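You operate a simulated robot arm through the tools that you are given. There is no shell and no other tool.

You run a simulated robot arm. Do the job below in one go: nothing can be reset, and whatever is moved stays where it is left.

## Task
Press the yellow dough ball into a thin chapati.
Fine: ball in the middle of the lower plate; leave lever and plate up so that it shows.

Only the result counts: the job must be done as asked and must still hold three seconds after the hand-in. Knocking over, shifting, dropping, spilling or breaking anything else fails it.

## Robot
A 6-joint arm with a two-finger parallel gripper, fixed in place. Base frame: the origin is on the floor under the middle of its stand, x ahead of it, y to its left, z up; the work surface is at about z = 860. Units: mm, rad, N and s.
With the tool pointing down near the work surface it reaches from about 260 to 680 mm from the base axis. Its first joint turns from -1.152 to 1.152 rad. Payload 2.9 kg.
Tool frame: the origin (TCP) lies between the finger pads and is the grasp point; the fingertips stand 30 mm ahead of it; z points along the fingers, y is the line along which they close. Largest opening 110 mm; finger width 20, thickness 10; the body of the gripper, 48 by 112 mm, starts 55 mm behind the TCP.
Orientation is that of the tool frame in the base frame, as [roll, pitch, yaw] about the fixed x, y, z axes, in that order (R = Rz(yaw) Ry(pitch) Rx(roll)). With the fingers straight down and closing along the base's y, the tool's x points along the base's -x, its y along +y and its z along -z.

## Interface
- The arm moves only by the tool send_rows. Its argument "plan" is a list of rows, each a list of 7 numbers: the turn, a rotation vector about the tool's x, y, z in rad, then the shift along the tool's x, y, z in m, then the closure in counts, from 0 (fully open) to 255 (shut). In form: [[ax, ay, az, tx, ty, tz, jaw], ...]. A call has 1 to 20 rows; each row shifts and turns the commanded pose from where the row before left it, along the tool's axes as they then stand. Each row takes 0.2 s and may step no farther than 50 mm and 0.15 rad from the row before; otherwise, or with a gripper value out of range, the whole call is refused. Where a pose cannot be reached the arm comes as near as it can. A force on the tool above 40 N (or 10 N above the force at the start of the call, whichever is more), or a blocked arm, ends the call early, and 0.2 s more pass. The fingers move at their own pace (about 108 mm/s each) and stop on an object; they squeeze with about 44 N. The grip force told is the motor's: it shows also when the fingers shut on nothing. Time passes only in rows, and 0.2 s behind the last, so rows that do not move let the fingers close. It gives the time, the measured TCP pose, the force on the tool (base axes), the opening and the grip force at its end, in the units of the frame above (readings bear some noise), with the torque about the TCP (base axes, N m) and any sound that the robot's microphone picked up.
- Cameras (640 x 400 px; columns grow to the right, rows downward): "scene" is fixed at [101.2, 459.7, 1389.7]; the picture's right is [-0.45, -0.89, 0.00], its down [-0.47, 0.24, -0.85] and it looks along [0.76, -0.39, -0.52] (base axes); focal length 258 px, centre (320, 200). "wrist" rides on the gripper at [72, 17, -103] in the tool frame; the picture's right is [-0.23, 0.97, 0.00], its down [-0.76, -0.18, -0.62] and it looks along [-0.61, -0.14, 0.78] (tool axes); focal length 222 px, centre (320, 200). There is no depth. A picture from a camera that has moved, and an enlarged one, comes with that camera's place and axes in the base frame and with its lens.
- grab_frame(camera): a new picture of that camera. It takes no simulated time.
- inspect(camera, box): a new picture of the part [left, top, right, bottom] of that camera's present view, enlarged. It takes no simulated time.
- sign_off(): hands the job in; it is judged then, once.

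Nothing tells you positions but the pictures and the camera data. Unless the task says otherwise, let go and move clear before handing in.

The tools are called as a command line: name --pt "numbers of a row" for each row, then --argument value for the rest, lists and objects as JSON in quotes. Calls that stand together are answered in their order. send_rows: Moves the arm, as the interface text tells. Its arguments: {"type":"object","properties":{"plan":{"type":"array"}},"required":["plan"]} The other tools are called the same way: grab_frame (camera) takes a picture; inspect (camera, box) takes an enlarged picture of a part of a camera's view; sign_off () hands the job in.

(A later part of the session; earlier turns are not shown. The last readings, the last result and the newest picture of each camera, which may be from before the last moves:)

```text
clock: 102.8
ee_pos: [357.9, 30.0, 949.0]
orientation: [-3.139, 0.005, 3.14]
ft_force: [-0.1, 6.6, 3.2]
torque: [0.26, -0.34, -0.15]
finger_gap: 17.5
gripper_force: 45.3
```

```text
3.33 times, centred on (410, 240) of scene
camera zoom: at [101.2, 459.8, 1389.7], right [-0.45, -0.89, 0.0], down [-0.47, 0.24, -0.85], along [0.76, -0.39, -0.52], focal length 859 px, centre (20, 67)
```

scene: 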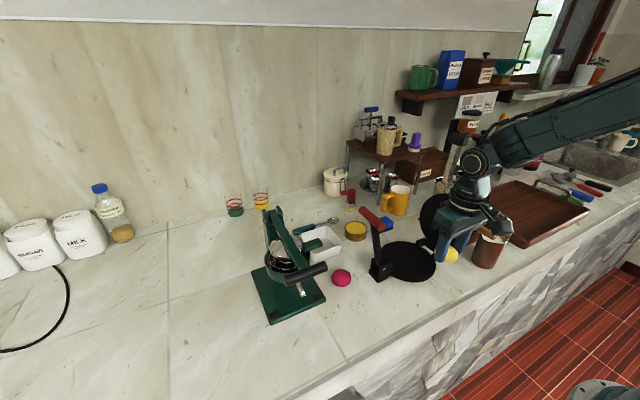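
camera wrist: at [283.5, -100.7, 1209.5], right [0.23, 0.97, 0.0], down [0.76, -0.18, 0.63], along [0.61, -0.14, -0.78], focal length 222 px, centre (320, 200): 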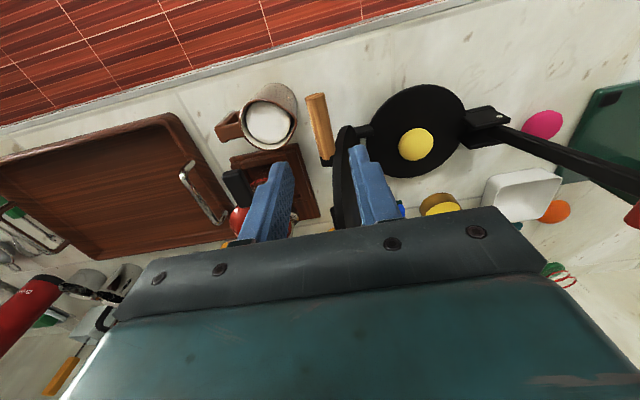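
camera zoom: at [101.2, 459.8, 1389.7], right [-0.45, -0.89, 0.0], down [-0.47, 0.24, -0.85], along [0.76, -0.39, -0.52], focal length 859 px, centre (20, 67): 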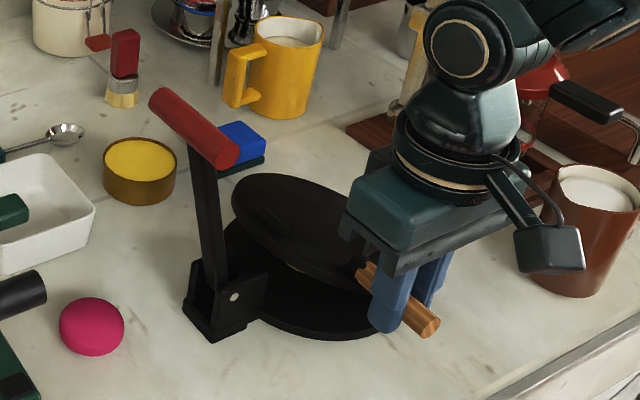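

send_rows --pt "0 0 0 0 0.0022 0.0055 255" --pt "0 0 0 0 0 0 255"

send_rows --pt "0 0 0 0 0.0016 0.0055 255" --pt "0 0 0 0 0 0 255"

inspect --camera "scene" --box '[360, 200, 460, 300]'

```text
clock: 103.4
ee_pos: [358.0, 33.1, 943.6]
orientation: [-3.139, 0.003, 3.14]
ft_force: [-4.8, -2.7, 10.1]
torque: [-0.24, -0.74, 0.05]
finger_gap: 17.6
gripper_force: 44.9
```

```text
clock: 104.0
ee_pos: [358.2, 33.4, 938.4]
orientation: [-3.137, 0.005, 3.139]
ft_force: [-3.2, -6.3, 9.7]
torque: [-0.3, -0.93, -0.01]
finger_gap: 17.7
gripper_force: 44.6
```

```text
4.00 times, centred on (410, 250) of scene
camera zoom: at [101.0, 459.5, 1389.8], right [-0.45, -0.89, 0.0], down [-0.47, 0.24, -0.85], along [0.76, -0.39, -0.52], focal length 1031 px, centre (-40, 0)
```

zoom: 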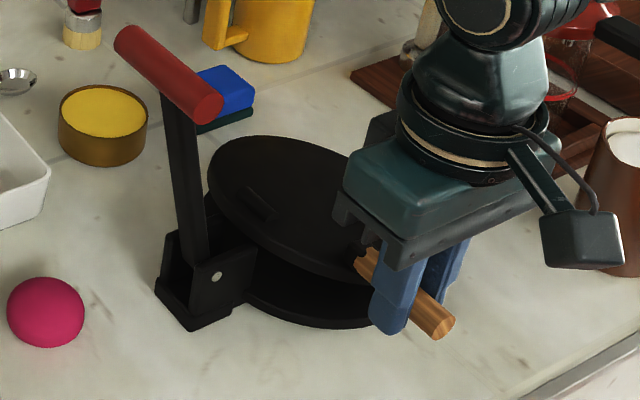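

The plate has met the dough (about 10 N). I'm continuing down gently with the handle; the dough should yield.

send_rows --pt "0 0 0 0 0.0005 0.004 255" --pt "0 0 0 0 0 0 255"

send_rows --pt "0 0 0 0 0.0005 0.004 255" --pt "0 0 0 0 0 0 255"

send_rows --pt "0 0 0 0 0.0003 0.003 255" --pt "0 0 0 0 0 0 255"

inspect --camera "scene" --box '[360, 200, 460, 300]'

```text
clock: 104.6
ee_pos: [358.1, 34.6, 935.6]
orientation: [-3.141, 0.004, -3.141]
ft_force: [-0.6, -3.8, 8.7]
torque: [-0.23, -0.75, -0.03]
finger_gap: 17.5
gripper_force: 45.1
```

```text
clock: 105.2
ee_pos: [358.3, 35.1, 930.3]
orientation: [-3.141, 0.005, -3.14]
ft_force: [0.3, 0.6, 10.1]
torque: [-0.16, -0.23, -0.06]
finger_gap: 17.3
gripper_force: 44.6
```

```text
clock: 105.8
ee_pos: [358.6, 37.5, 927.4]
orientation: [3.141, 0.003, -3.139]
ft_force: [-3.6, 10.1, 11.7]
torque: [0.03, -0.5, -0.09]
finger_gap: 17.5
gripper_force: 45.5
```

```text
4.00 times, centred on (410, 250) of scene
camera zoom: at [101.0, 459.9, 1389.7], right [-0.45, -0.89, 0.0], down [-0.47, 0.24, -0.85], along [0.76, -0.39, -0.52], focal length 1031 px, centre (-40, 0)
```

zoom: 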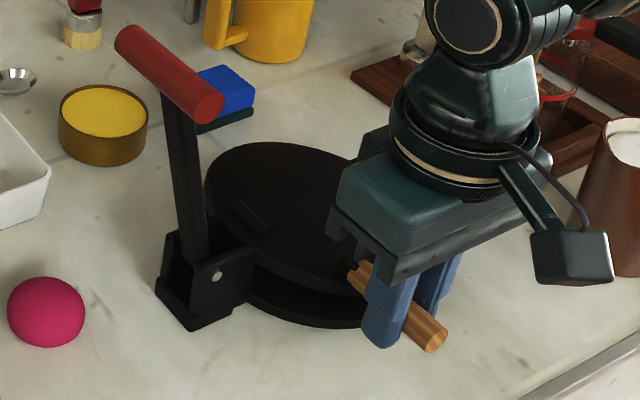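

The dough yields at only about 10 N. I'm continuing to press the plate down.

send_rows --pt "0 0 0 0 -0.0005 0.003 255" --pt "0 0 0 0 0 0 255"

send_rows --pt "0 0 0 0 0 0.003 255" --pt "0 0 0 0 0 0 255"

send_rows --pt "0 0 0 0 0 0.002 255" --pt "0 0 0 0 0 0 255"

inspect --camera "scene" --box '[360, 200, 460, 300]'

```text
clock: 106.4
ee_pos: [358.3, 38.3, 925.0]
orientation: [3.138, 0.003, -3.137]
ft_force: [-7.3, 24.4, 14.4]
torque: [0.17, -0.7, -0.21]
finger_gap: 17.6
gripper_force: 45.1
```

```text
clock: 107.0
ee_pos: [358.0, 38.3, 921.5]
orientation: [3.136, 0.005, -3.137]
ft_force: [-5.4, 27.3, 14.0]
torque: [0.24, 0.07, -0.22]
finger_gap: 17.6
gripper_force: 45.3
```

```text
clock: 107.6
ee_pos: [357.6, 38.0, 920.6]
orientation: [3.138, 0.002, -3.136]
ft_force: [-7.9, 27.7, 12.9]
torque: [0.24, -0.12, -0.2]
finger_gap: 17.7
gripper_force: 45.0
```

```text
4.00 times, centred on (410, 250) of scene
camera zoom: at [100.9, 460.4, 1389.5], right [-0.45, -0.89, 0.0], down [-0.47, 0.24, -0.85], along [0.76, -0.39, -0.52], focal length 1031 px, centre (-40, 0)
```

zoom: 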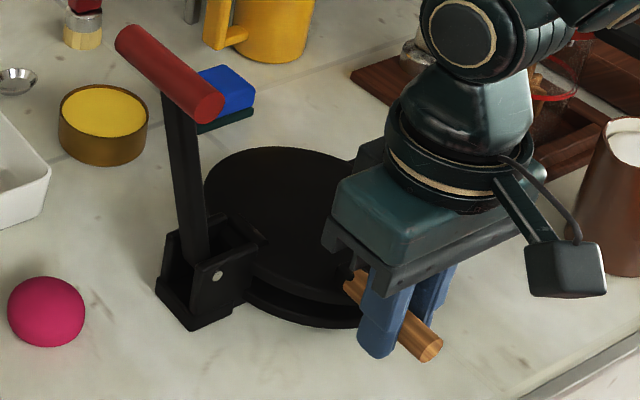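

send_rows --pt "0 0 0 0 0.0025 0 255" --pt "0 0 0 0 0 0.002 255" --pt "0 0 0 0 0 0 255"

send_rows --pt "0 0 0 0 0.0005 0.002 255" --pt "0 0 0 0 0 0 255"

```text
clock: 108.4
ee_pos: [357.7, 38.4, 918.3]
orientation: [3.141, 0.004, -3.141]
ft_force: [-9.5, 16.9, 10.9]
torque: [0.12, 0.12, -0.07]
finger_gap: 17.4
gripper_force: 44.8
```

```text
clock: 109.0
ee_pos: [358.9, 40.3, 916.6]
orientation: [-3.14, 0.006, -3.139]
ft_force: [-8.6, 12.0, 8.6]
torque: [0.04, 0.42, 0.0]
finger_gap: 17.6
gripper_force: 44.9
```

Nearly closed already. I'm pressing a bit further until it firms up.

send_rows --pt "0 0 0 0.0005 0.0005 0.0015 255" --pt "0 0 0 0 0 0 255"

send_rows --pt "0 0 0 0.0005 0.0005 0.0015 255" --pt "0 0 0 0 0 0 255"

inspect --camera "scene" --box '[360, 200, 460, 300]'

```text
clock: 109.6
ee_pos: [357.3, 39.1, 916.2]
orientation: [-3.138, 0.004, -3.141]
ft_force: [-3.4, 9.6, 7.3]
torque: [-0.01, 0.46, 0.01]
finger_gap: 17.6
gripper_force: 45.0
```

```text
clock: 110.2
ee_pos: [358.1, 40.1, 913.8]
orientation: [-3.138, 0.008, 3.142]
ft_force: [2.3, 4.8, 7.7]
torque: [-0.09, 0.3, 0.05]
finger_gap: 17.4
gripper_force: 44.8
```

```text
4.00 times, centred on (410, 250) of scene
camera zoom: at [101.2, 459.8, 1389.7], right [-0.45, -0.89, 0.0], down [-0.47, 0.24, -0.85], along [0.76, -0.39, -0.52], focal length 1031 px, centre (-40, 0)
```

zoom: 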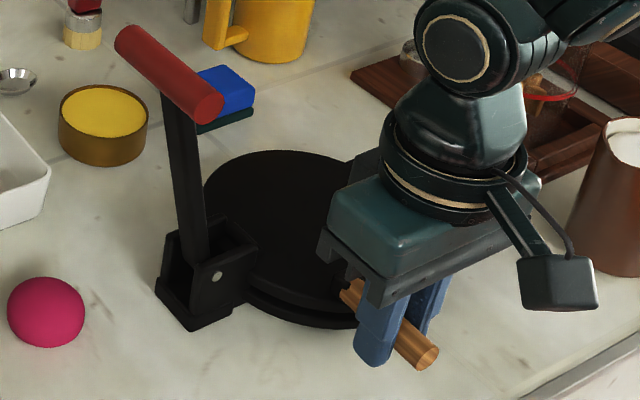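

send_rows --pt "0 0 0 0 0 0.002 255" --pt "0 0 0 0 0 0 255"

send_rows --pt "0 0 0 0 0 0.002 255" --pt "0 0 0 0 0 0 255"

inspect --camera "scene" --box '[370, 220, 440, 290]'

```text
clock: 110.8
ee_pos: [357.2, 39.2, 910.6]
orientation: [-3.14, 0.008, -3.141]
ft_force: [-0.2, 7.1, 9.8]
torque: [-0.07, -0.96, -0.07]
finger_gap: 17.6
gripper_force: 44.8
```

```text
clock: 111.4
ee_pos: [357.3, 39.8, 910.3]
orientation: [-3.14, 0.008, 3.14]
ft_force: [-0.5, 7.5, 26.7]
torque: [0.04, 0.11, -0.01]
finger_gap: 17.5
gripper_force: 45.2
```

```text
5.71 times, centred on (405, 255) of scene
camera zoom: at [100.9, 459.8, 1389.7], right [-0.45, -0.89, 0.0], down [-0.47, 0.24, -0.85], along [0.76, -0.39, -0.52], focal length 1472 px, centre (-166, -114)
```

zoom: 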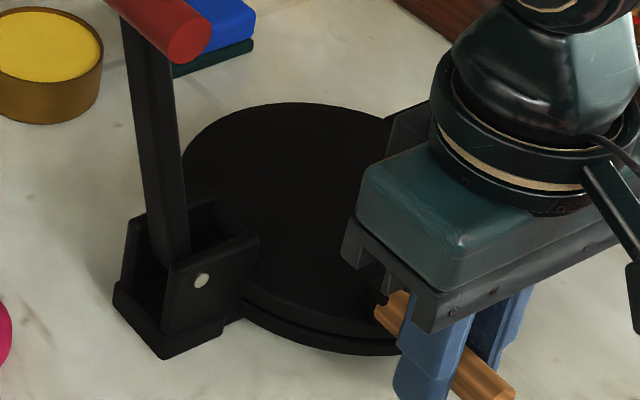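

The plate is pressed right down by hand (force now rising to 27 N). I'm releasing the handle and going over to the lever bar at a safe height to do the real pressing.

send_rows --pt "0 0 0 0 0 -0.001 200" --pt "0 0 0 0 0 0 165" --pt "0 0 0 0 0 0 165" --pt "0 0 0 0 0 -0.03 165" --pt "0 0 0 0 0 -0.045 165" --pt "0 0 0 0 0 -0.045 165" --pt "0 0 0 0 0 -0.045 165" --pt "0 0 0 0 0 -0.045 165" --pt "0 0 0 0 0 -0.045 165" --pt "0 0 0 0 0 0 165"

grab_frame --camera "scene"

grab_frame --camera "wrist"

```text
clock: 113.6
ee_pos: [354.8, 38.8, 1167.1]
orientation: [-3.141, 0.004, -3.142]
ft_force: [0.0, 0.4, -0.3]
torque: [0.01, 0.02, 0.0]
finger_gap: 39.0
gripper_force: 0.1
```

```text
taken
```

scene: 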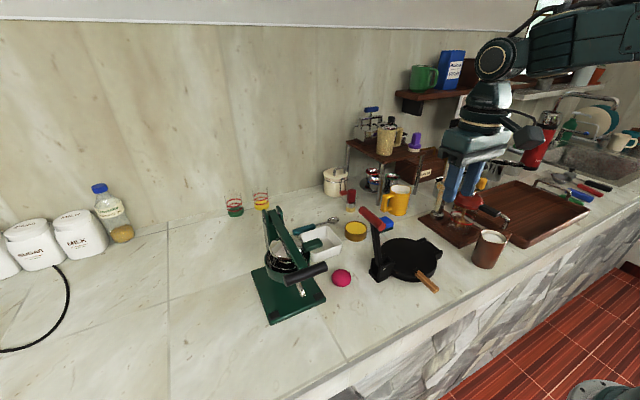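

```text
taken
camera wrist: at [282.6, 57.3, 1269.0], right [0.23, 0.97, 0.0], down [0.76, -0.18, 0.63], along [0.61, -0.14, -0.78], focal length 222 px, centre (320, 200)
```

wrist: 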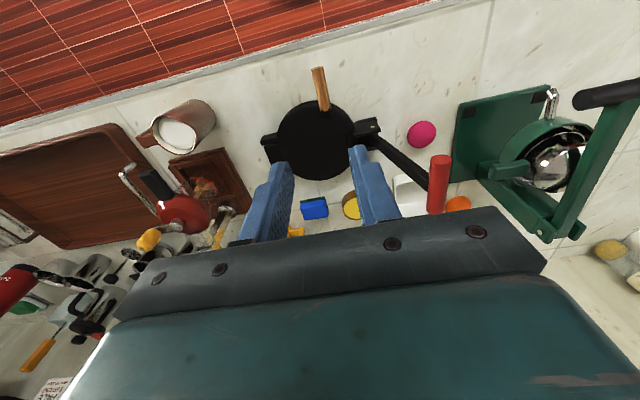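

The plate is closed and everything else is undisturbed. Next I'm moving over the lever bar.

send_rows --pt "0 0.003 0 0 0.038 0 150" --pt "0 0 0 0 0.038 0 150" --pt "0 0 0 0 0.038 0 150" --pt "0 0 0 -0.036 0 0 150" --pt "0 0 0 -0.036 0 0 150" --pt "0 0 0 0 0 0 150"

grab_frame --camera "wrist"

inspect --camera "scene" --box '[325, 138, 465, 298]'

```text
clock: 115.0
ee_pos: [428.2, 151.9, 1164.6]
orientation: [-3.139, 0.001, 3.141]
ft_force: [0.2, -1.1, 0.4]
torque: [0.0, -0.01, 0.0]
finger_gap: 45.0
gripper_force: 0.1
```

```text
taken
camera wrist: at [355.3, 170.9, 1267.7], right [0.23, 0.97, 0.0], down [0.76, -0.18, 0.62], along [0.61, -0.14, -0.78], focal length 222 px, centre (320, 200)
```

wrist: 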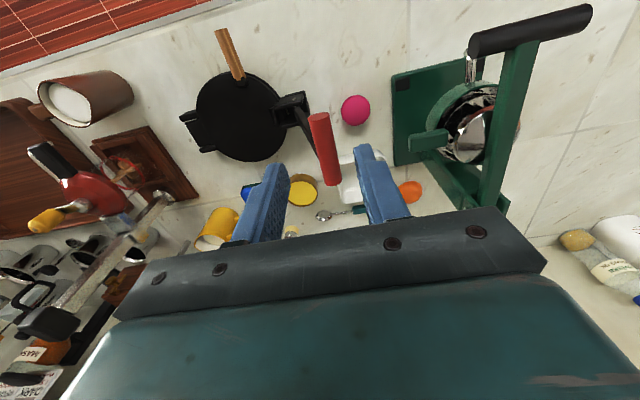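

```text
2.50 times, centred on (395, 218) of scene
camera zoom: at [101.2, 459.7, 1389.7], right [-0.45, -0.89, 0.0], down [-0.47, 0.24, -0.85], along [0.76, -0.39, -0.52], focal length 644 px, centre (132, 155)
```

zoom: 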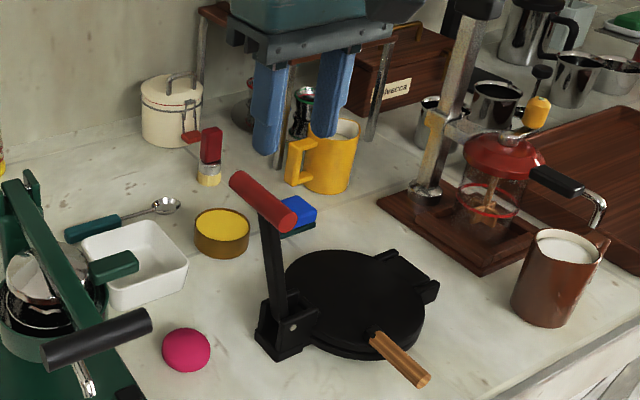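

Aligned the same as at the first release. I'm descending and gripping the bar.

send_rows --pt "0 0 0 0 0.001 0.03 150" --pt "0 0 0 0 0 0.03 150" --pt "0 0 0 0 0 0.0155 150" --pt "0 0 0 0 0 0 150" --pt "0 0 0 0 0 0 215" --pt "0 0 0 0 0 0 255" --pt "0 0 0 0 0 0 255"

inspect --camera "scene" --box '[325, 138, 465, 298]'

```text
clock: 116.6
ee_pos: [427.0, 153.8, 1090.9]
orientation: [-3.137, -0.001, 3.14]
ft_force: [0.4, -11.4, -2.6]
torque: [-0.34, -0.33, 0.04]
finger_gap: 19.5
gripper_force: 44.8
```

```text
2.50 times, centred on (395, 218) of scene
camera zoom: at [101.3, 459.3, 1389.8], right [-0.45, -0.89, 0.0], down [-0.47, 0.24, -0.85], along [0.76, -0.39, -0.52], focal length 644 px, centre (132, 155)
```

zoom: 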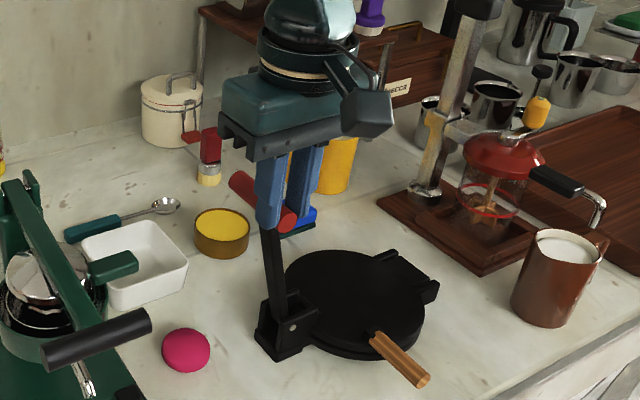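

The bar is gripped. I'm swinging the lever back over and down in controlled chunks.

send_rows --pt "0 0 0 0 -0.008 -0.0018 255" --pt "0 0 0 0 -0.0081 -0.0018 255" --pt "0 0 0 0 -0.0081 -0.001 255" --pt "0 0 0 0 -0.0082 -0.0009 255" --pt "0 0 0 0 -0.0082 -0.0001 255" --pt "0 0 0 0 -0.0083 -0.0001 255" --pt "0 0 0 0 -0.0083 0.0007 255" --pt "0 0 0 0 -0.0082 0.0007 255" --pt "0 0 0 0 0 0 255"

```text
clock: 118.6
ee_pos: [426.6, 89.8, 1093.6]
orientation: [-3.138, 0.0, 3.14]
ft_force: [-8.8, 0.4, 2.1]
torque: [0.07, 0.28, 0.01]
finger_gap: 19.6
gripper_force: 44.8
```

send_rows --pt "0 0 0 0 -0.0081 0.0014 255" --pt "0 0 0 0 -0.0081 0.0016 255" --pt "0 0 0 0 -0.008 0.0022 255" --pt "0 0 0 0 -0.0078 0.0025 255" --pt "0 0 0 0 -0.0077 0.0029 255" --pt "0 0 0 0 -0.0075 0.0032 255" --pt "0 0 0 0 -0.0074 0.0037 255" --pt "0 0 0 0 -0.0073 0.004 255" --pt "0 0 0 0 0 0 255"

inspect --camera "scene" --box '[335, 148, 465, 298]'

```text
clock: 120.6
ee_pos: [428.4, 26.8, 1072.8]
orientation: [-3.139, 0.003, 3.141]
ft_force: [-0.8, -0.1, 0.7]
torque: [0.14, -0.27, 0.09]
finger_gap: 19.1
gripper_force: 45.0
```

```text
2.67 times, centred on (400, 223) of scene
camera zoom: at [101.2, 459.7, 1389.7], right [-0.45, -0.89, 0.0], down [-0.47, 0.24, -0.85], along [0.76, -0.39, -0.52], focal length 687 px, centre (107, 139)
```

zoom: 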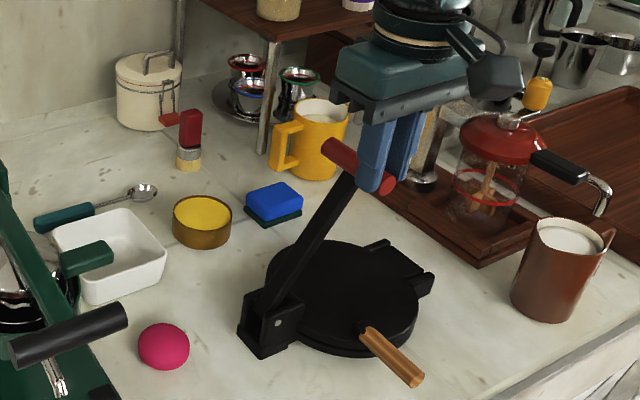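

send_rows --pt "0 0 0 0 -0.0071 0.0044 255" --pt "0 0 0 0 -0.0068 0.0047 255" --pt "0 0 0 0 -0.0065 0.0051 255" --pt "0 0 0 0 -0.0062 0.0054 255" --pt "0 0 0 0 -0.006 0.0057 255" --pt "0 0 0 0 -0.0057 0.0059 255" --pt "0 0 0 0 -0.0053 0.0063 255" --pt "0 0 0 0 -0.0051 0.0065 255" --pt "0 0 0 0 0 0 255"

```text
clock: 122.6
ee_pos: [427.6, -20.8, 1027.4]
orientation: [-3.138, 0.0, -3.141]
ft_force: [-1.3, 1.6, -1.4]
torque: [0.1, -0.28, 0.02]
finger_gap: 19.3
gripper_force: 45.2
```

send_rows --pt "0 0 0 0 -0.0047 0.0068 255" --pt "0 0 0 0 -0.0045 0.0069 255" --pt "0 0 0 0 -0.0039 0.0072 255" --pt "0 0 0 0 -0.0037 0.0074 255" --pt "0 0 0 0 -0.003 0.0076 255" --pt "0 0 0 0 -0.0028 0.0077 255" --pt "0 0 0 0 0 0 255"

inspect --camera "scene" --box '[355, 178, 465, 298]'

```text
clock: 124.2
ee_pos: [428.8, -44.3, 985.2]
orientation: [-3.14, 0.002, -3.14]
ft_force: [-0.7, 4.7, -2.2]
torque: [0.21, -0.04, 0.04]
finger_gap: 19.2
gripper_force: 44.6
```

```text
3.33 times, centred on (410, 238) of scene
camera zoom: at [101.2, 459.8, 1389.7], right [-0.45, -0.89, 0.0], down [-0.47, 0.24, -0.85], along [0.76, -0.39, -0.52], focal length 859 px, centre (20, 73)
```

zoom: 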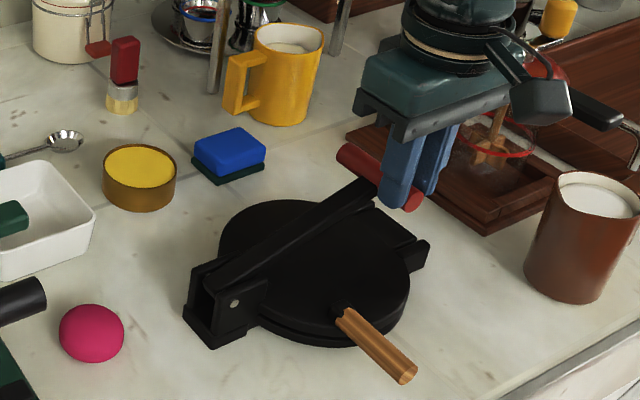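

send_rows --pt "0 0 0 0 -0.0021 0.0079 255" --pt "0 0 0 0 -0.0019 0.0079 255" --pt "0 0 0 0 -0.0014 0.0081 255" --pt "0 0 0 0 -0.0011 0.0081 255" --pt "0 0 0 0 0 0 255"

send_rows --pt "0 0 0 0 -0.0005 0.005 255" --pt "0 0 0 0 -0.0003 0.004 255" --pt "0 0 0 0 0 0 255"

inspect --camera "scene" --box '[355, 198, 465, 298]'

```text
clock: 125.4
ee_pos: [428.9, -51.6, 953.4]
orientation: [-3.14, 0.002, -3.141]
ft_force: [-2.1, 0.2, -0.6]
torque: [0.11, 0.21, 0.01]
finger_gap: 19.2
gripper_force: 44.7
```

```text
clock: 126.2
ee_pos: [429.3, -51.5, 944.6]
orientation: [-3.139, 0.002, -3.14]
ft_force: [-4.2, -1.0, -0.3]
torque: [0.08, 0.15, 0.03]
finger_gap: 19.5
gripper_force: 44.6
```

```text
4.00 times, centred on (410, 248) of scene
camera zoom: at [101.1, 459.7, 1389.7], right [-0.45, -0.89, 0.0], down [-0.47, 0.24, -0.85], along [0.76, -0.39, -0.52], focal length 1031 px, centre (-40, 8)
```

zoom: 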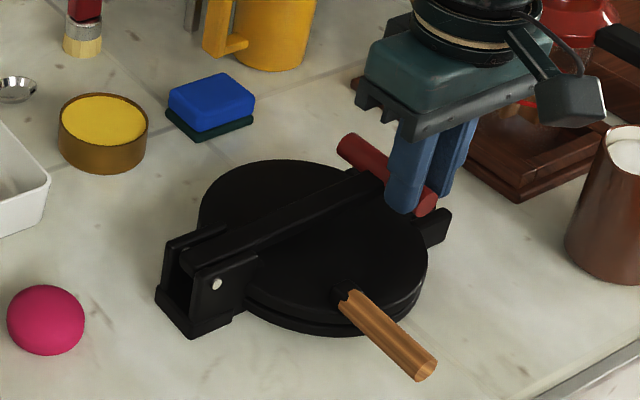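

The lever is almost down. Now pressing in small steps while watching the force.

send_rows --pt "0 0 0 0 0 0.003 255" --pt "0 0 0 0 0 0 255"

send_rows --pt "0 0 0 0 0 0.002 255" --pt "0 0 0 0 0 0 255"

send_rows --pt "0 0 0 0 0 0.002 255" --pt "0 0 0 0 0 0 255"

```text
clock: 126.8
ee_pos: [428.6, -52.8, 941.8]
orientation: [-3.141, 0.001, 3.141]
ft_force: [-6.1, -4.1, -0.5]
torque: [-0.01, -0.13, 0.02]
finger_gap: 19.7
gripper_force: 44.8
```

```text
clock: 127.4
ee_pos: [428.5, -52.2, 938.1]
orientation: [-3.137, 0.002, 3.138]
ft_force: [-3.8, -7.3, 1.0]
torque: [-0.12, 0.38, 0.05]
finger_gap: 19.5
gripper_force: 45.1
```

```text
clock: 128.0
ee_pos: [428.0, -52.6, 938.2]
orientation: [-3.139, 0.003, 3.137]
ft_force: [-4.3, -9.1, 4.6]
torque: [-0.08, 0.25, 0.07]
finger_gap: 19.6
gripper_force: 45.1
```

send_rows --pt "0 0 0 0 0 0.002 255" --pt "0 0 0 0 0 0 255"

send_rows --pt "0 0 0 0 0 0.002 255" --pt "0 0 0 0 0 0 255"

send_rows --pt "0 0 0 0 0 0.002 255" --pt "0 0 0 0 0 0 255"

inspect --camera "scene" --box '[355, 198, 465, 298]'

```text
clock: 128.6
ee_pos: [428.8, -52.2, 937.6]
orientation: [-3.141, 0.005, -3.141]
ft_force: [-3.9, -9.4, 15.9]
torque: [-0.09, 0.67, -0.01]
finger_gap: 19.5
gripper_force: 45.1
```

```text
clock: 129.2
ee_pos: [428.7, -51.9, 934.3]
orientation: [-3.137, 0.003, 3.139]
ft_force: [-10.0, -11.2, 31.3]
torque: [-0.23, 0.15, -0.01]
finger_gap: 19.1
gripper_force: 44.8
```

```text
clock: 129.8
ee_pos: [429.4, -52.2, 933.2]
orientation: [-3.139, 0.005, -3.14]
ft_force: [-7.9, -11.3, 37.6]
torque: [-0.33, 0.34, 0.01]
finger_gap: 19.7
gripper_force: 44.3
```

```text
4.00 times, centred on (410, 248) of scene
camera zoom: at [100.5, 459.5, 1389.9], right [-0.45, -0.89, 0.0], down [-0.47, 0.24, -0.85], along [0.76, -0.39, -0.52], focal length 1031 px, centre (-40, 8)
```

zoom: 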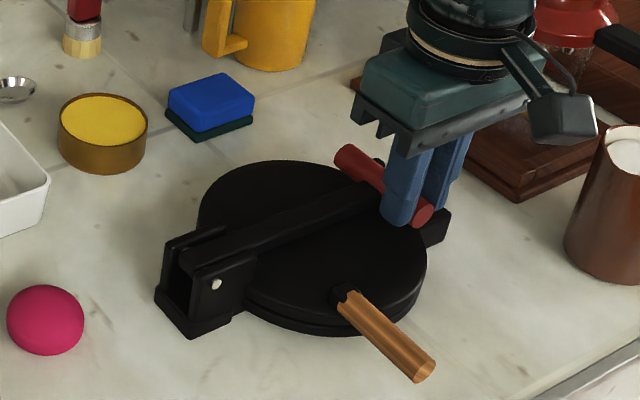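

About 38 N on the bar. I'll hold this for a second to let the dough flow, then press slightly more.

send_rows --pt "0 0 0 0 0 0 255" --pt "0 0 0 0 0 0 255" --pt "0 0 0 0 0 0 255" --pt "0 0 0 0 0 0 255"

send_rows --pt "0 0 0 0 0 0.001 255" --pt "0 0 0 0 0 0 255" --pt "0 0 0 0 0 0 255"

send_rows --pt "0 0 0 0 0 0.001 255" --pt "0 0 0 0 0 0 255" --pt "0 0 0 0 0 0 255"

```text
clock: 130.8
ee_pos: [427.5, -51.3, 933.5]
orientation: [-3.139, 0.006, 3.14]
ft_force: [-5.9, -12.9, 36.7]
torque: [-0.36, -0.02, 0.02]
finger_gap: 19.6
gripper_force: 45.3
```

```text
clock: 131.6
ee_pos: [429.4, -52.5, 932.7]
orientation: [-3.138, 0.005, 3.139]
ft_force: [-4.8, -13.3, 38.5]
torque: [-0.39, 0.0, 0.02]
finger_gap: 18.9
gripper_force: 45.2
```

```text
clock: 132.4
ee_pos: [429.9, -52.4, 931.4]
orientation: [-3.137, 0.005, 3.139]
ft_force: [-2.9, -16.3, 38.1]
torque: [-0.46, 0.0, 0.07]
finger_gap: 19.2
gripper_force: 44.6
```

The force has levelled off at about 38 N with the lever at its bottom position. I'll look closely at the plate gap.

inspect --camera "scene" --box '[375, 235, 435, 290]'

grab_frame --camera "wrist"

```text
7.27 times, centred on (405, 262) of scene
camera zoom: at [100.6, 459.3, 1389.9], right [-0.45, -0.89, 0.0], down [-0.47, 0.24, -0.85], along [0.76, -0.39, -0.52], focal length 1874 px, centre (-298, -254)
```

zoom: 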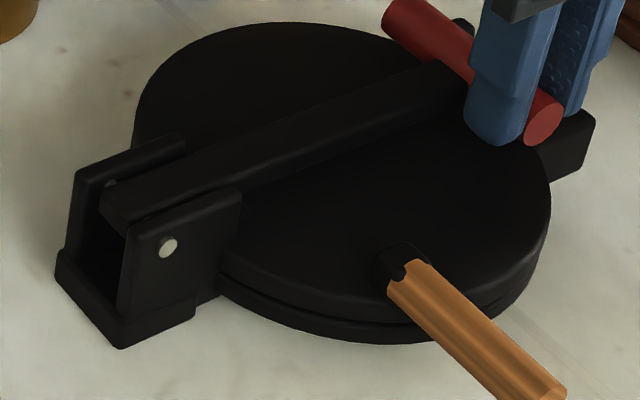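

```text
taken
camera wrist: at [356.4, -33.5, 1033.8], right [0.23, 0.97, 0.0], down [0.76, -0.18, 0.63], along [0.61, -0.15, -0.78], focal length 222 px, centre (320, 200)
```

wrist: 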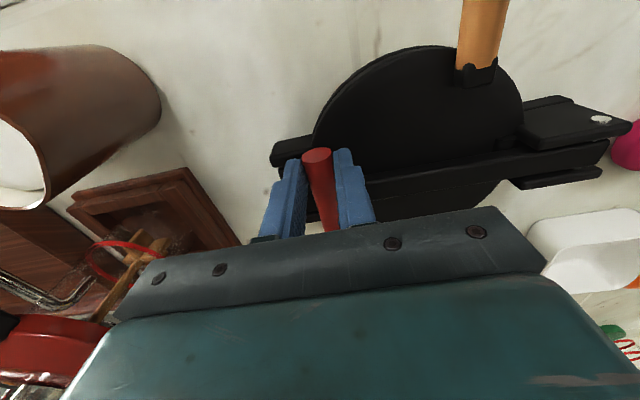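

The plates look fully closed, just as in the empty initial state. I'm giving one more firm push and hold to be sure it is thin.

send_rows --pt "0 0 0 0 0 0.0015 255" --pt "0 0 0 0 0 0 255" --pt "0 0 0 0 0 0 255" --pt "0 0 0 0 0 0 255"

send_rows --pt "0 0 0 0 0 0.0015 255" --pt "0 0 0 0 0 0 255" --pt "0 0 0 0 0 0 255" --pt "0 0 0 0 0 0 255"

inspect --camera "scene" --box '[375, 235, 435, 290]'

```text
clock: 133.4
ee_pos: [428.6, -52.0, 929.7]
orientation: [-3.139, 0.006, 3.141]
ft_force: [-4.2, -15.9, 38.7]
torque: [-0.41, -0.07, 0.04]
finger_gap: 19.3
gripper_force: 45.1
```

```text
clock: 134.4
ee_pos: [428.5, -51.3, 928.5]
orientation: [-3.136, 0.006, 3.138]
ft_force: [-4.0, -14.3, 37.8]
torque: [-0.35, 0.08, 0.0]
finger_gap: 19.3
gripper_force: 44.5
```

```text
7.27 times, centred on (405, 262) of scene
camera zoom: at [100.6, 459.4, 1389.9], right [-0.45, -0.89, 0.0], down [-0.47, 0.24, -0.85], along [0.76, -0.39, -0.52], focal length 1874 px, centre (-298, -254)
```

zoom: 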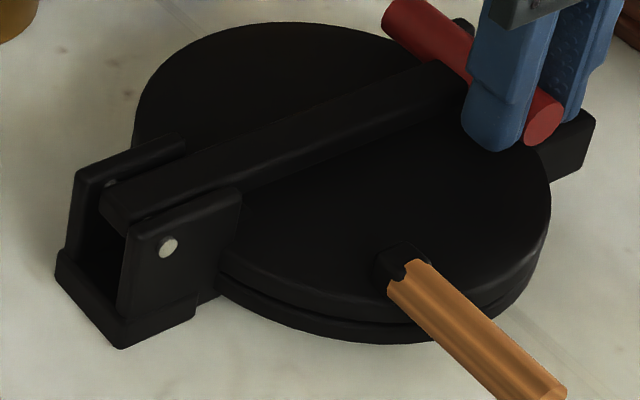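

The bar has stopped moving, and only the fingers slipped along it, so the press is fully closed. Next I'll raise the lever again along its arc.

send_rows --pt "0 0 0 0 0 -0.006 255" --pt "0 0 0 0 0 -0.006 255" --pt "0 0 0 0 0 -0.006 255" --pt "0 0 0 0 0.0012 -0.008 255" --pt "0 0 0 0 0.0015 -0.0081 255" --pt "0 0 0 0 0 0 255"

inspect --camera "scene" --box '[355, 188, 465, 298]'

```text
clock: 135.8
ee_pos: [429.4, -49.1, 962.2]
orientation: [-3.141, 0.006, 3.141]
ft_force: [16.2, -8.6, 0.8]
torque: [-0.29, -0.53, 0.0]
finger_gap: 19.5
gripper_force: 44.8
```

```text
3.64 times, centred on (410, 243) of scene
camera zoom: at [101.6, 459.5, 1389.8], right [-0.45, -0.89, 0.0], down [-0.47, 0.24, -0.85], along [0.76, -0.39, -0.52], focal length 937 px, centre (-7, 44)
```

zoom: 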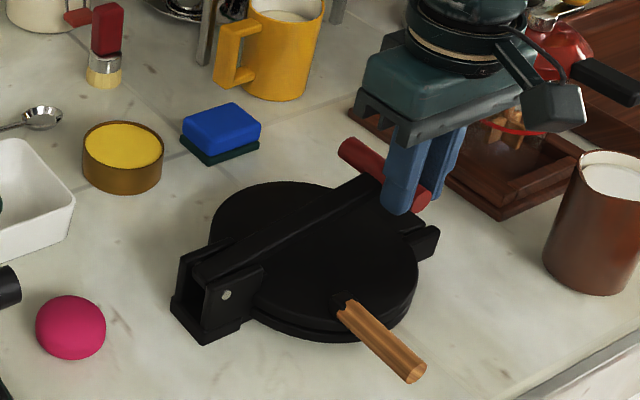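

send_rows --pt "0 0 0 -0.001 0.0014 -0.0079 255" --pt "0 0 0 0 0.0022 -0.0079 255" --pt "0 0 0 0 0.0028 -0.0077 255" --pt "0 0 0 0 0.0031 -0.0075 255" --pt "0 0 0 0 0.0035 -0.0074 255" --pt "0 0 0 0 0.0038 -0.0072 255" --pt "0 0 0 0 0 0 255"

```text
clock: 137.4
ee_pos: [428.3, -32.6, 1007.0]
orientation: [-3.138, -0.001, 3.139]
ft_force: [-0.4, -16.9, 5.5]
torque: [-0.56, 0.52, 0.12]
finger_gap: 19.2
gripper_force: 44.9
```

send_rows --pt "0 0 0 0 0.0032 -0.0077 255" --pt "0 0 0 0 0.0046 -0.0068 255" --pt "0 0 0 0 0.0049 -0.0066 255" --pt "0 0 0 0 0.0052 -0.0063 255" --pt "0 0 0 0 0.0056 -0.006 255" --pt "0 0 0 0 0.0059 -0.0057 255" --pt "0 0 0 0 0 0 255"

inspect --camera "scene" --box '[345, 158, 465, 298]'

```text
clock: 139.0
ee_pos: [428.3, -3.9, 1044.9]
orientation: [-3.139, 0.001, 3.14]
ft_force: [-10.1, -21.6, 21.7]
torque: [-0.53, 0.17, 0.06]
finger_gap: 19.3
gripper_force: 44.1
```

```text
2.86 times, centred on (405, 228) of scene
camera zoom: at [100.7, 459.1, 1390.0], right [-0.45, -0.89, 0.0], down [-0.47, 0.24, -0.85], along [0.76, -0.39, -0.52], focal length 736 px, centre (77, 120)
```

zoom: 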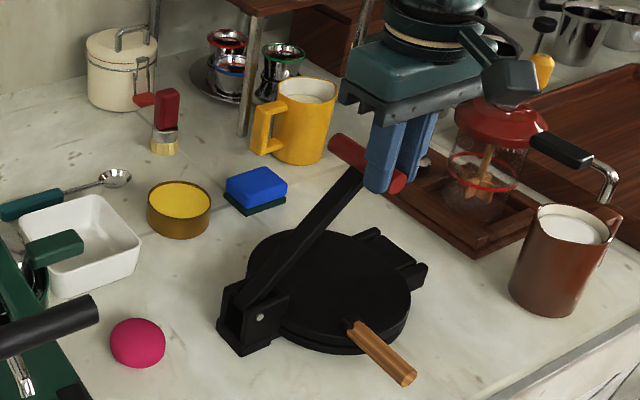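

send_rows --pt "0 0 0 0.0005 0.0042 -0.0075 255" --pt "0 0 0 0 0.0055 -0.0064 255" --pt "0 0 0 0 0.0066 -0.005 255" --pt "0 0 0 0 0.007 -0.0046 255" --pt "0 0 0 0 0.0072 -0.0042 255" --pt "0 0 0 0 0.0073 -0.004 255" --pt "0 0 0 0 0 0 255"

```text
clock: 140.6
ee_pos: [429.0, 36.4, 1075.1]
orientation: [-3.139, 0.0, -3.141]
ft_force: [7.9, 6.4, -18.1]
torque: [0.05, 0.17, -0.05]
finger_gap: 19.7
gripper_force: 44.8
```

send_rows --pt "0 0 0 0 0.0075 -0.0021 255" --pt "0 0 0 0 0.0077 -0.0022 255" --pt "0 0 0 0 0.0079 -0.0026 255" --pt "0 0 0 0 0.0079 -0.0025 255" --pt "0 0 0 0 0.008 -0.0018 255" --pt "0 0 0 0 0.0081 -0.0016 255" --pt "0 0 0 0 0 0 255"

```text
clock: 142.2
ee_pos: [429.0, 82.3, 1090.3]
orientation: [-3.14, 0.005, 3.14]
ft_force: [2.7, -5.9, 30.1]
torque: [-0.12, -0.17, -0.02]
finger_gap: 19.3
gripper_force: 45.2
```

send_rows --pt "0 0 0 0 0.0081 -0.003 255" --pt "0 0 0 0 0.0082 -0.0012 255" --pt "0 0 0 0 0.0083 -0.0003 255" --pt "0 0 0 0 0.0083 0 255" --pt "0 0 0 0 0 0 255"

```text
clock: 143.4
ee_pos: [429.4, 116.5, 1091.9]
orientation: [-3.138, -0.002, 3.141]
ft_force: [12.6, -1.2, -12.0]
torque: [-0.08, -0.08, -0.03]
finger_gap: 19.4
gripper_force: 45.1
```

send_rows --pt "0 0 0 -0.0005 0.0083 0.0014 255" --pt "0 0 0 0 0.0082 0.0011 255" --pt "0 0 0 0 0.0082 0.0014 255" --pt "0 0 0 0 0.0081 0.0018 255" --pt "0 0 0 0 0.004 0.001 255" --pt "0 0 0 0 0 0 255"

inspect --camera "scene" --box '[325, 138, 465, 298]'

```text
clock: 144.8
ee_pos: [429.8, 151.8, 1087.1]
orientation: [-3.138, -0.002, -3.138]
ft_force: [-10.1, -0.8, 1.5]
torque: [-0.12, 0.6, -0.09]
finger_gap: 19.4
gripper_force: 45.2
```

```text
2.50 times, centred on (395, 218) of scene
camera zoom: at [100.9, 459.7, 1389.8], right [-0.45, -0.89, 0.0], down [-0.47, 0.24, -0.85], along [0.76, -0.39, -0.52], focal length 644 px, centre (132, 155)
```

zoom: 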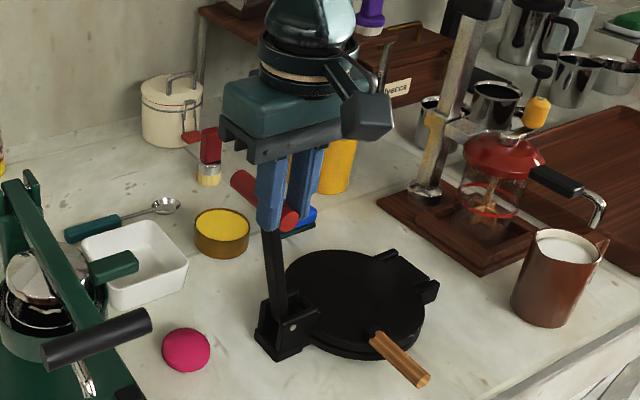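

Almost at the stop. I'm seating it, then releasing and rising.

send_rows --pt "0 0 0 0 0.002 0.0004 255" --pt "0 0 0 0 0 0 255"

send_rows --pt "0 0 0 0 -0.0005 0 190" --pt "0 0 0 0 0 0 150" --pt "0 0 0 0 0 0 150" --pt "0 0 0 0 0 -0.02 150" --pt "0 0 0 0 0 -0.03 150" --pt "0 0 0 0 0 -0.04 150" --pt "0 0 0 0 0 0 150"

inspect --camera "scene" --box '[325, 138, 465, 298]'

```text
clock: 145.4
ee_pos: [428.5, 153.8, 1086.3]
orientation: [-3.139, 0.0, 3.141]
ft_force: [-10.0, -7.2, -1.3]
torque: [-0.19, 0.36, 0.12]
finger_gap: 19.6
gripper_force: 44.9
```

```text
clock: 147.0
ee_pos: [429.4, 154.8, 1177.2]
orientation: [-3.14, 0.001, -3.14]
ft_force: [0.7, -0.6, -0.2]
torque: [0.01, -0.01, -0.02]
finger_gap: 45.3
gripper_force: 0.1
```

```text
2.50 times, centred on (395, 218) of scene
camera zoom: at [101.2, 459.7, 1389.7], right [-0.45, -0.89, 0.0], down [-0.47, 0.24, -0.85], along [0.76, -0.39, -0.52], focal length 644 px, centre (132, 155)
```

zoom: 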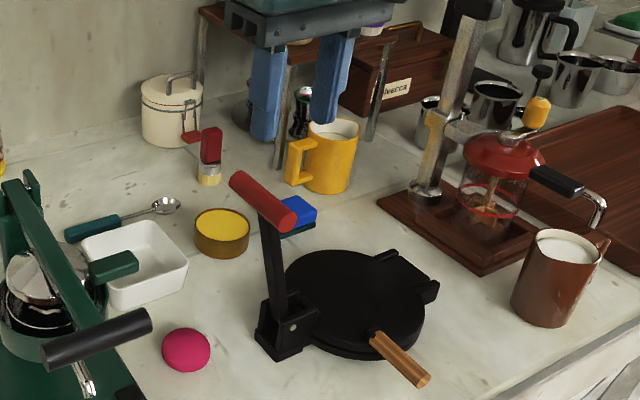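

The lever is up. Now back to the wooden handle to raise the plate.

send_rows --pt "0 0 0 0.0365 0 0 150" --pt "0 0 0 0.0365 0 0 150" --pt "0 0 0 0 -0.038 0 139" --pt "0 0 0 0 -0.038 0 139" --pt "0 0 0 0 -0.0375 0 139" --pt "0 0 0 0 0 0.044 139" --pt "0 0 0 0 0 0.044 139" --pt "0 0 0 0 0 0.044 139" --pt "0 0 0 0 0 0.044 139" --pt "0 0 0 0 0 0 139"

grab_frame --camera "wrist"

grab_frame --camera "scene"

```text
clock: 149.2
ee_pos: [354.3, 39.6, 1002.0]
orientation: [-3.141, 0.002, 3.141]
ft_force: [-0.4, -0.1, -0.7]
torque: [0.01, 0.02, 0.0]
finger_gap: 49.9
gripper_force: 0.0
```

```text
taken
camera wrist: at [282.9, 57.5, 1104.0], right [0.23, 0.97, 0.0], down [0.76, -0.18, 0.62], along [0.61, -0.14, -0.78], focal length 222 px, centre (320, 200)
```

wrist: 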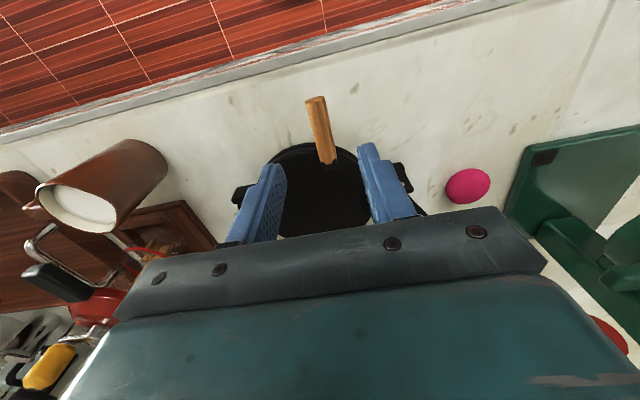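

```text
taken
```

scene: 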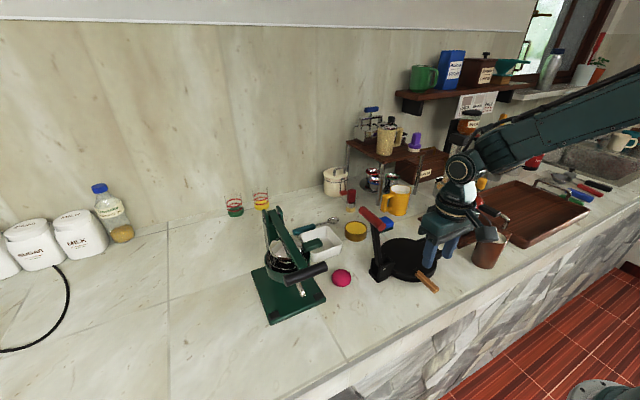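

The lever is still up and the handle is right below. I'm descending and gripping.

send_rows --pt "0 0 0 -0.001 0 0.03 139" --pt "0 0 0 0 0 0.03 139" --pt "0 0 0 0 0 0.018 139" --pt "0 0 0 0 0 0.01 139" --pt "0 0 0 0 0 0 190" --pt "0 0 0 0 0 0 225" --pt "0 0 0 0 0 0 255" --pt "0 0 0 0 0 0 255"

```text
clock: 151.0
ee_pos: [355.9, 40.3, 912.0]
orientation: [-3.139, 0.0, 3.14]
ft_force: [1.0, -8.5, -2.0]
torque: [-0.04, -0.29, 0.06]
finger_gap: 17.8
gripper_force: 45.2
```

send_rows --pt "0 0 0 0 -0.0025 -0.0076 255" --pt "0 0 0 0 -0.001 -0.006 255" --pt "0 0 0 0 -0.001 -0.006 255" --pt "0 0 0 0 -0.0015 -0.0059 255" --pt "0 0 0 0 -0.0015 -0.0059 255" --pt "0 0 0 0 0 0 255"

inspect --camera "scene" --box '[360, 190, 460, 300]'

```text
clock: 152.4
ee_pos: [357.4, 33.6, 943.7]
orientation: [3.141, -0.001, -3.138]
ft_force: [-2.8, 12.1, -1.4]
torque: [0.36, 0.56, -0.07]
finger_gap: 17.6
gripper_force: 44.6
```

```text
3.64 times, centred on (410, 245) of scene
camera zoom: at [101.2, 460.0, 1389.6], right [-0.45, -0.89, 0.0], down [-0.47, 0.24, -0.85], along [0.76, -0.39, -0.52], focal length 937 px, centre (-7, 36)
```

zoom: 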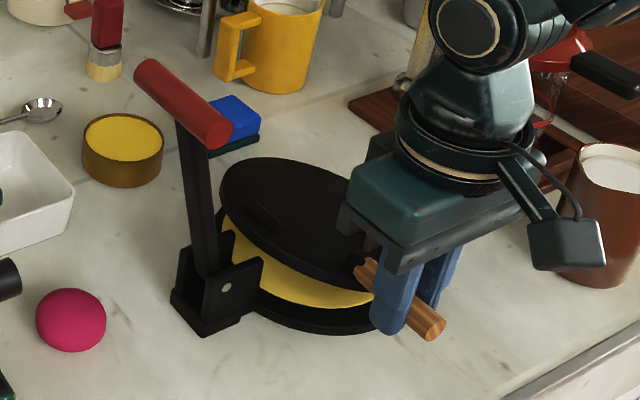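

A thin yellow chapati is visible, lying on the lower plate. I'm continuing to raise the plate.

send_rows --pt "0 0 0 0 -0.0012 -0.0057 255" --pt "0 0 0 0 -0.0022 -0.0056 255" --pt "0 0 0 0 -0.0026 -0.0055 255" --pt "0 0 0 0 -0.0026 -0.0054 255" --pt "0 0 0 0 -0.0031 -0.0052 255" --pt "0 0 0 0 -0.0032 -0.0051 255" --pt "0 0 0 0 0 0 255"

```text
clock: 154.0
ee_pos: [356.6, 17.8, 976.3]
orientation: [-3.139, 0.001, 3.14]
ft_force: [-3.6, -4.2, -9.4]
torque: [0.03, 0.32, 0.09]
finger_gap: 17.5
gripper_force: 45.1
```

send_rows --pt "0 0 0 0 -0.0074 -0.0094 255" --pt "0 0 0 0 -0.0082 -0.0087 255" --pt "0 0 0 0 -0.0091 -0.008 255" --pt "0 0 0 0 -0.0098 -0.007 255" --pt "0 0 0 0 0 0 255"

inspect --camera "scene" --box '[350, 170, 480, 300]'

```text
clock: 155.2
ee_pos: [357.1, -16.9, 1009.4]
orientation: [-3.139, -0.003, 3.14]
ft_force: [-9.0, -4.3, -15.9]
torque: [-0.01, 0.34, 0.07]
finger_gap: 17.6
gripper_force: 45.2
```

```text
3.08 times, centred on (415, 235) of scene
camera zoom: at [101.1, 459.5, 1389.8], right [-0.45, -0.89, 0.0], down [-0.47, 0.24, -0.85], along [0.76, -0.39, -0.52], focal length 793 px, centre (28, 92)
```

zoom: 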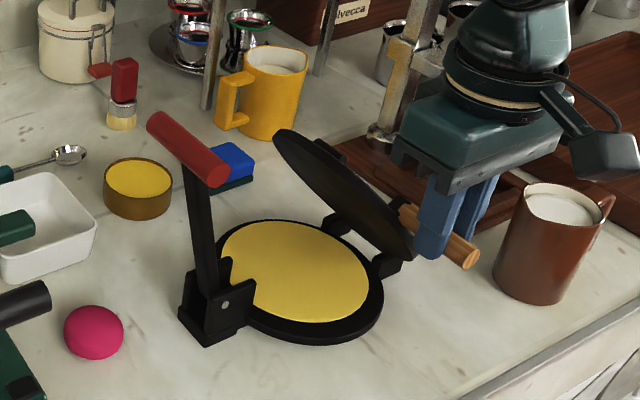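

A thin, round chapati is on the plate. I'm finishing the plate's opening swing.

send_rows --pt "0 0 0 0.0005 -0.0109 -0.0051 255" --pt "0 0 0 0 -0.011 -0.0049 255" --pt "0 0 0 0 -0.0114 -0.0038 255" --pt "0 0 0 0 -0.0117 -0.0026 255" --pt "0 0 0 0 -0.0119 -0.0015 255" --pt "0 0 0 0 -0.012 -0.0003 255" --pt "0 0 0 0 0 0 255"

```text
clock: 156.8
ee_pos: [357.3, -86.1, 1027.8]
orientation: [-3.14, 0.002, -3.141]
ft_force: [-6.3, 1.4, -2.2]
torque: [0.18, -0.34, 0.03]
finger_gap: 17.7
gripper_force: 45.3
```

send_rows --pt "0 0 0 0 -0.006 0.0004 255" --pt "0 0 0 0 -0.006 0.0006 255" --pt "0 0 0 0 -0.006 0.0009 255" --pt "0 0 0 0 -0.0058 0.0012 255" --pt "0 0 0 0 -0.0055 0.0016 255" --pt "0 0 0 0 -0.003 0.001 255" --pt "0 0 0 0 0 0 255"

inspect --camera "scene" --box '[350, 150, 500, 300]'

```text
clock: 158.4
ee_pos: [355.8, -117.1, 1022.2]
orientation: [-3.14, 0.004, 3.141]
ft_force: [9.6, 0.7, -5.4]
torque: [0.17, -0.87, 0.02]
finger_gap: 17.7
gripper_force: 45.1
```

```text
2.67 times, centred on (425, 225) of scene
camera zoom: at [101.5, 459.7, 1389.7], right [-0.45, -0.89, 0.0], down [-0.47, 0.24, -0.85], along [0.76, -0.39, -0.52], focal length 687 px, centre (40, 133)
```

zoom: 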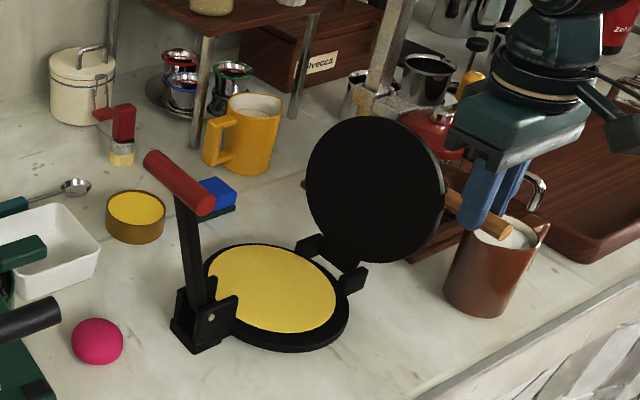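

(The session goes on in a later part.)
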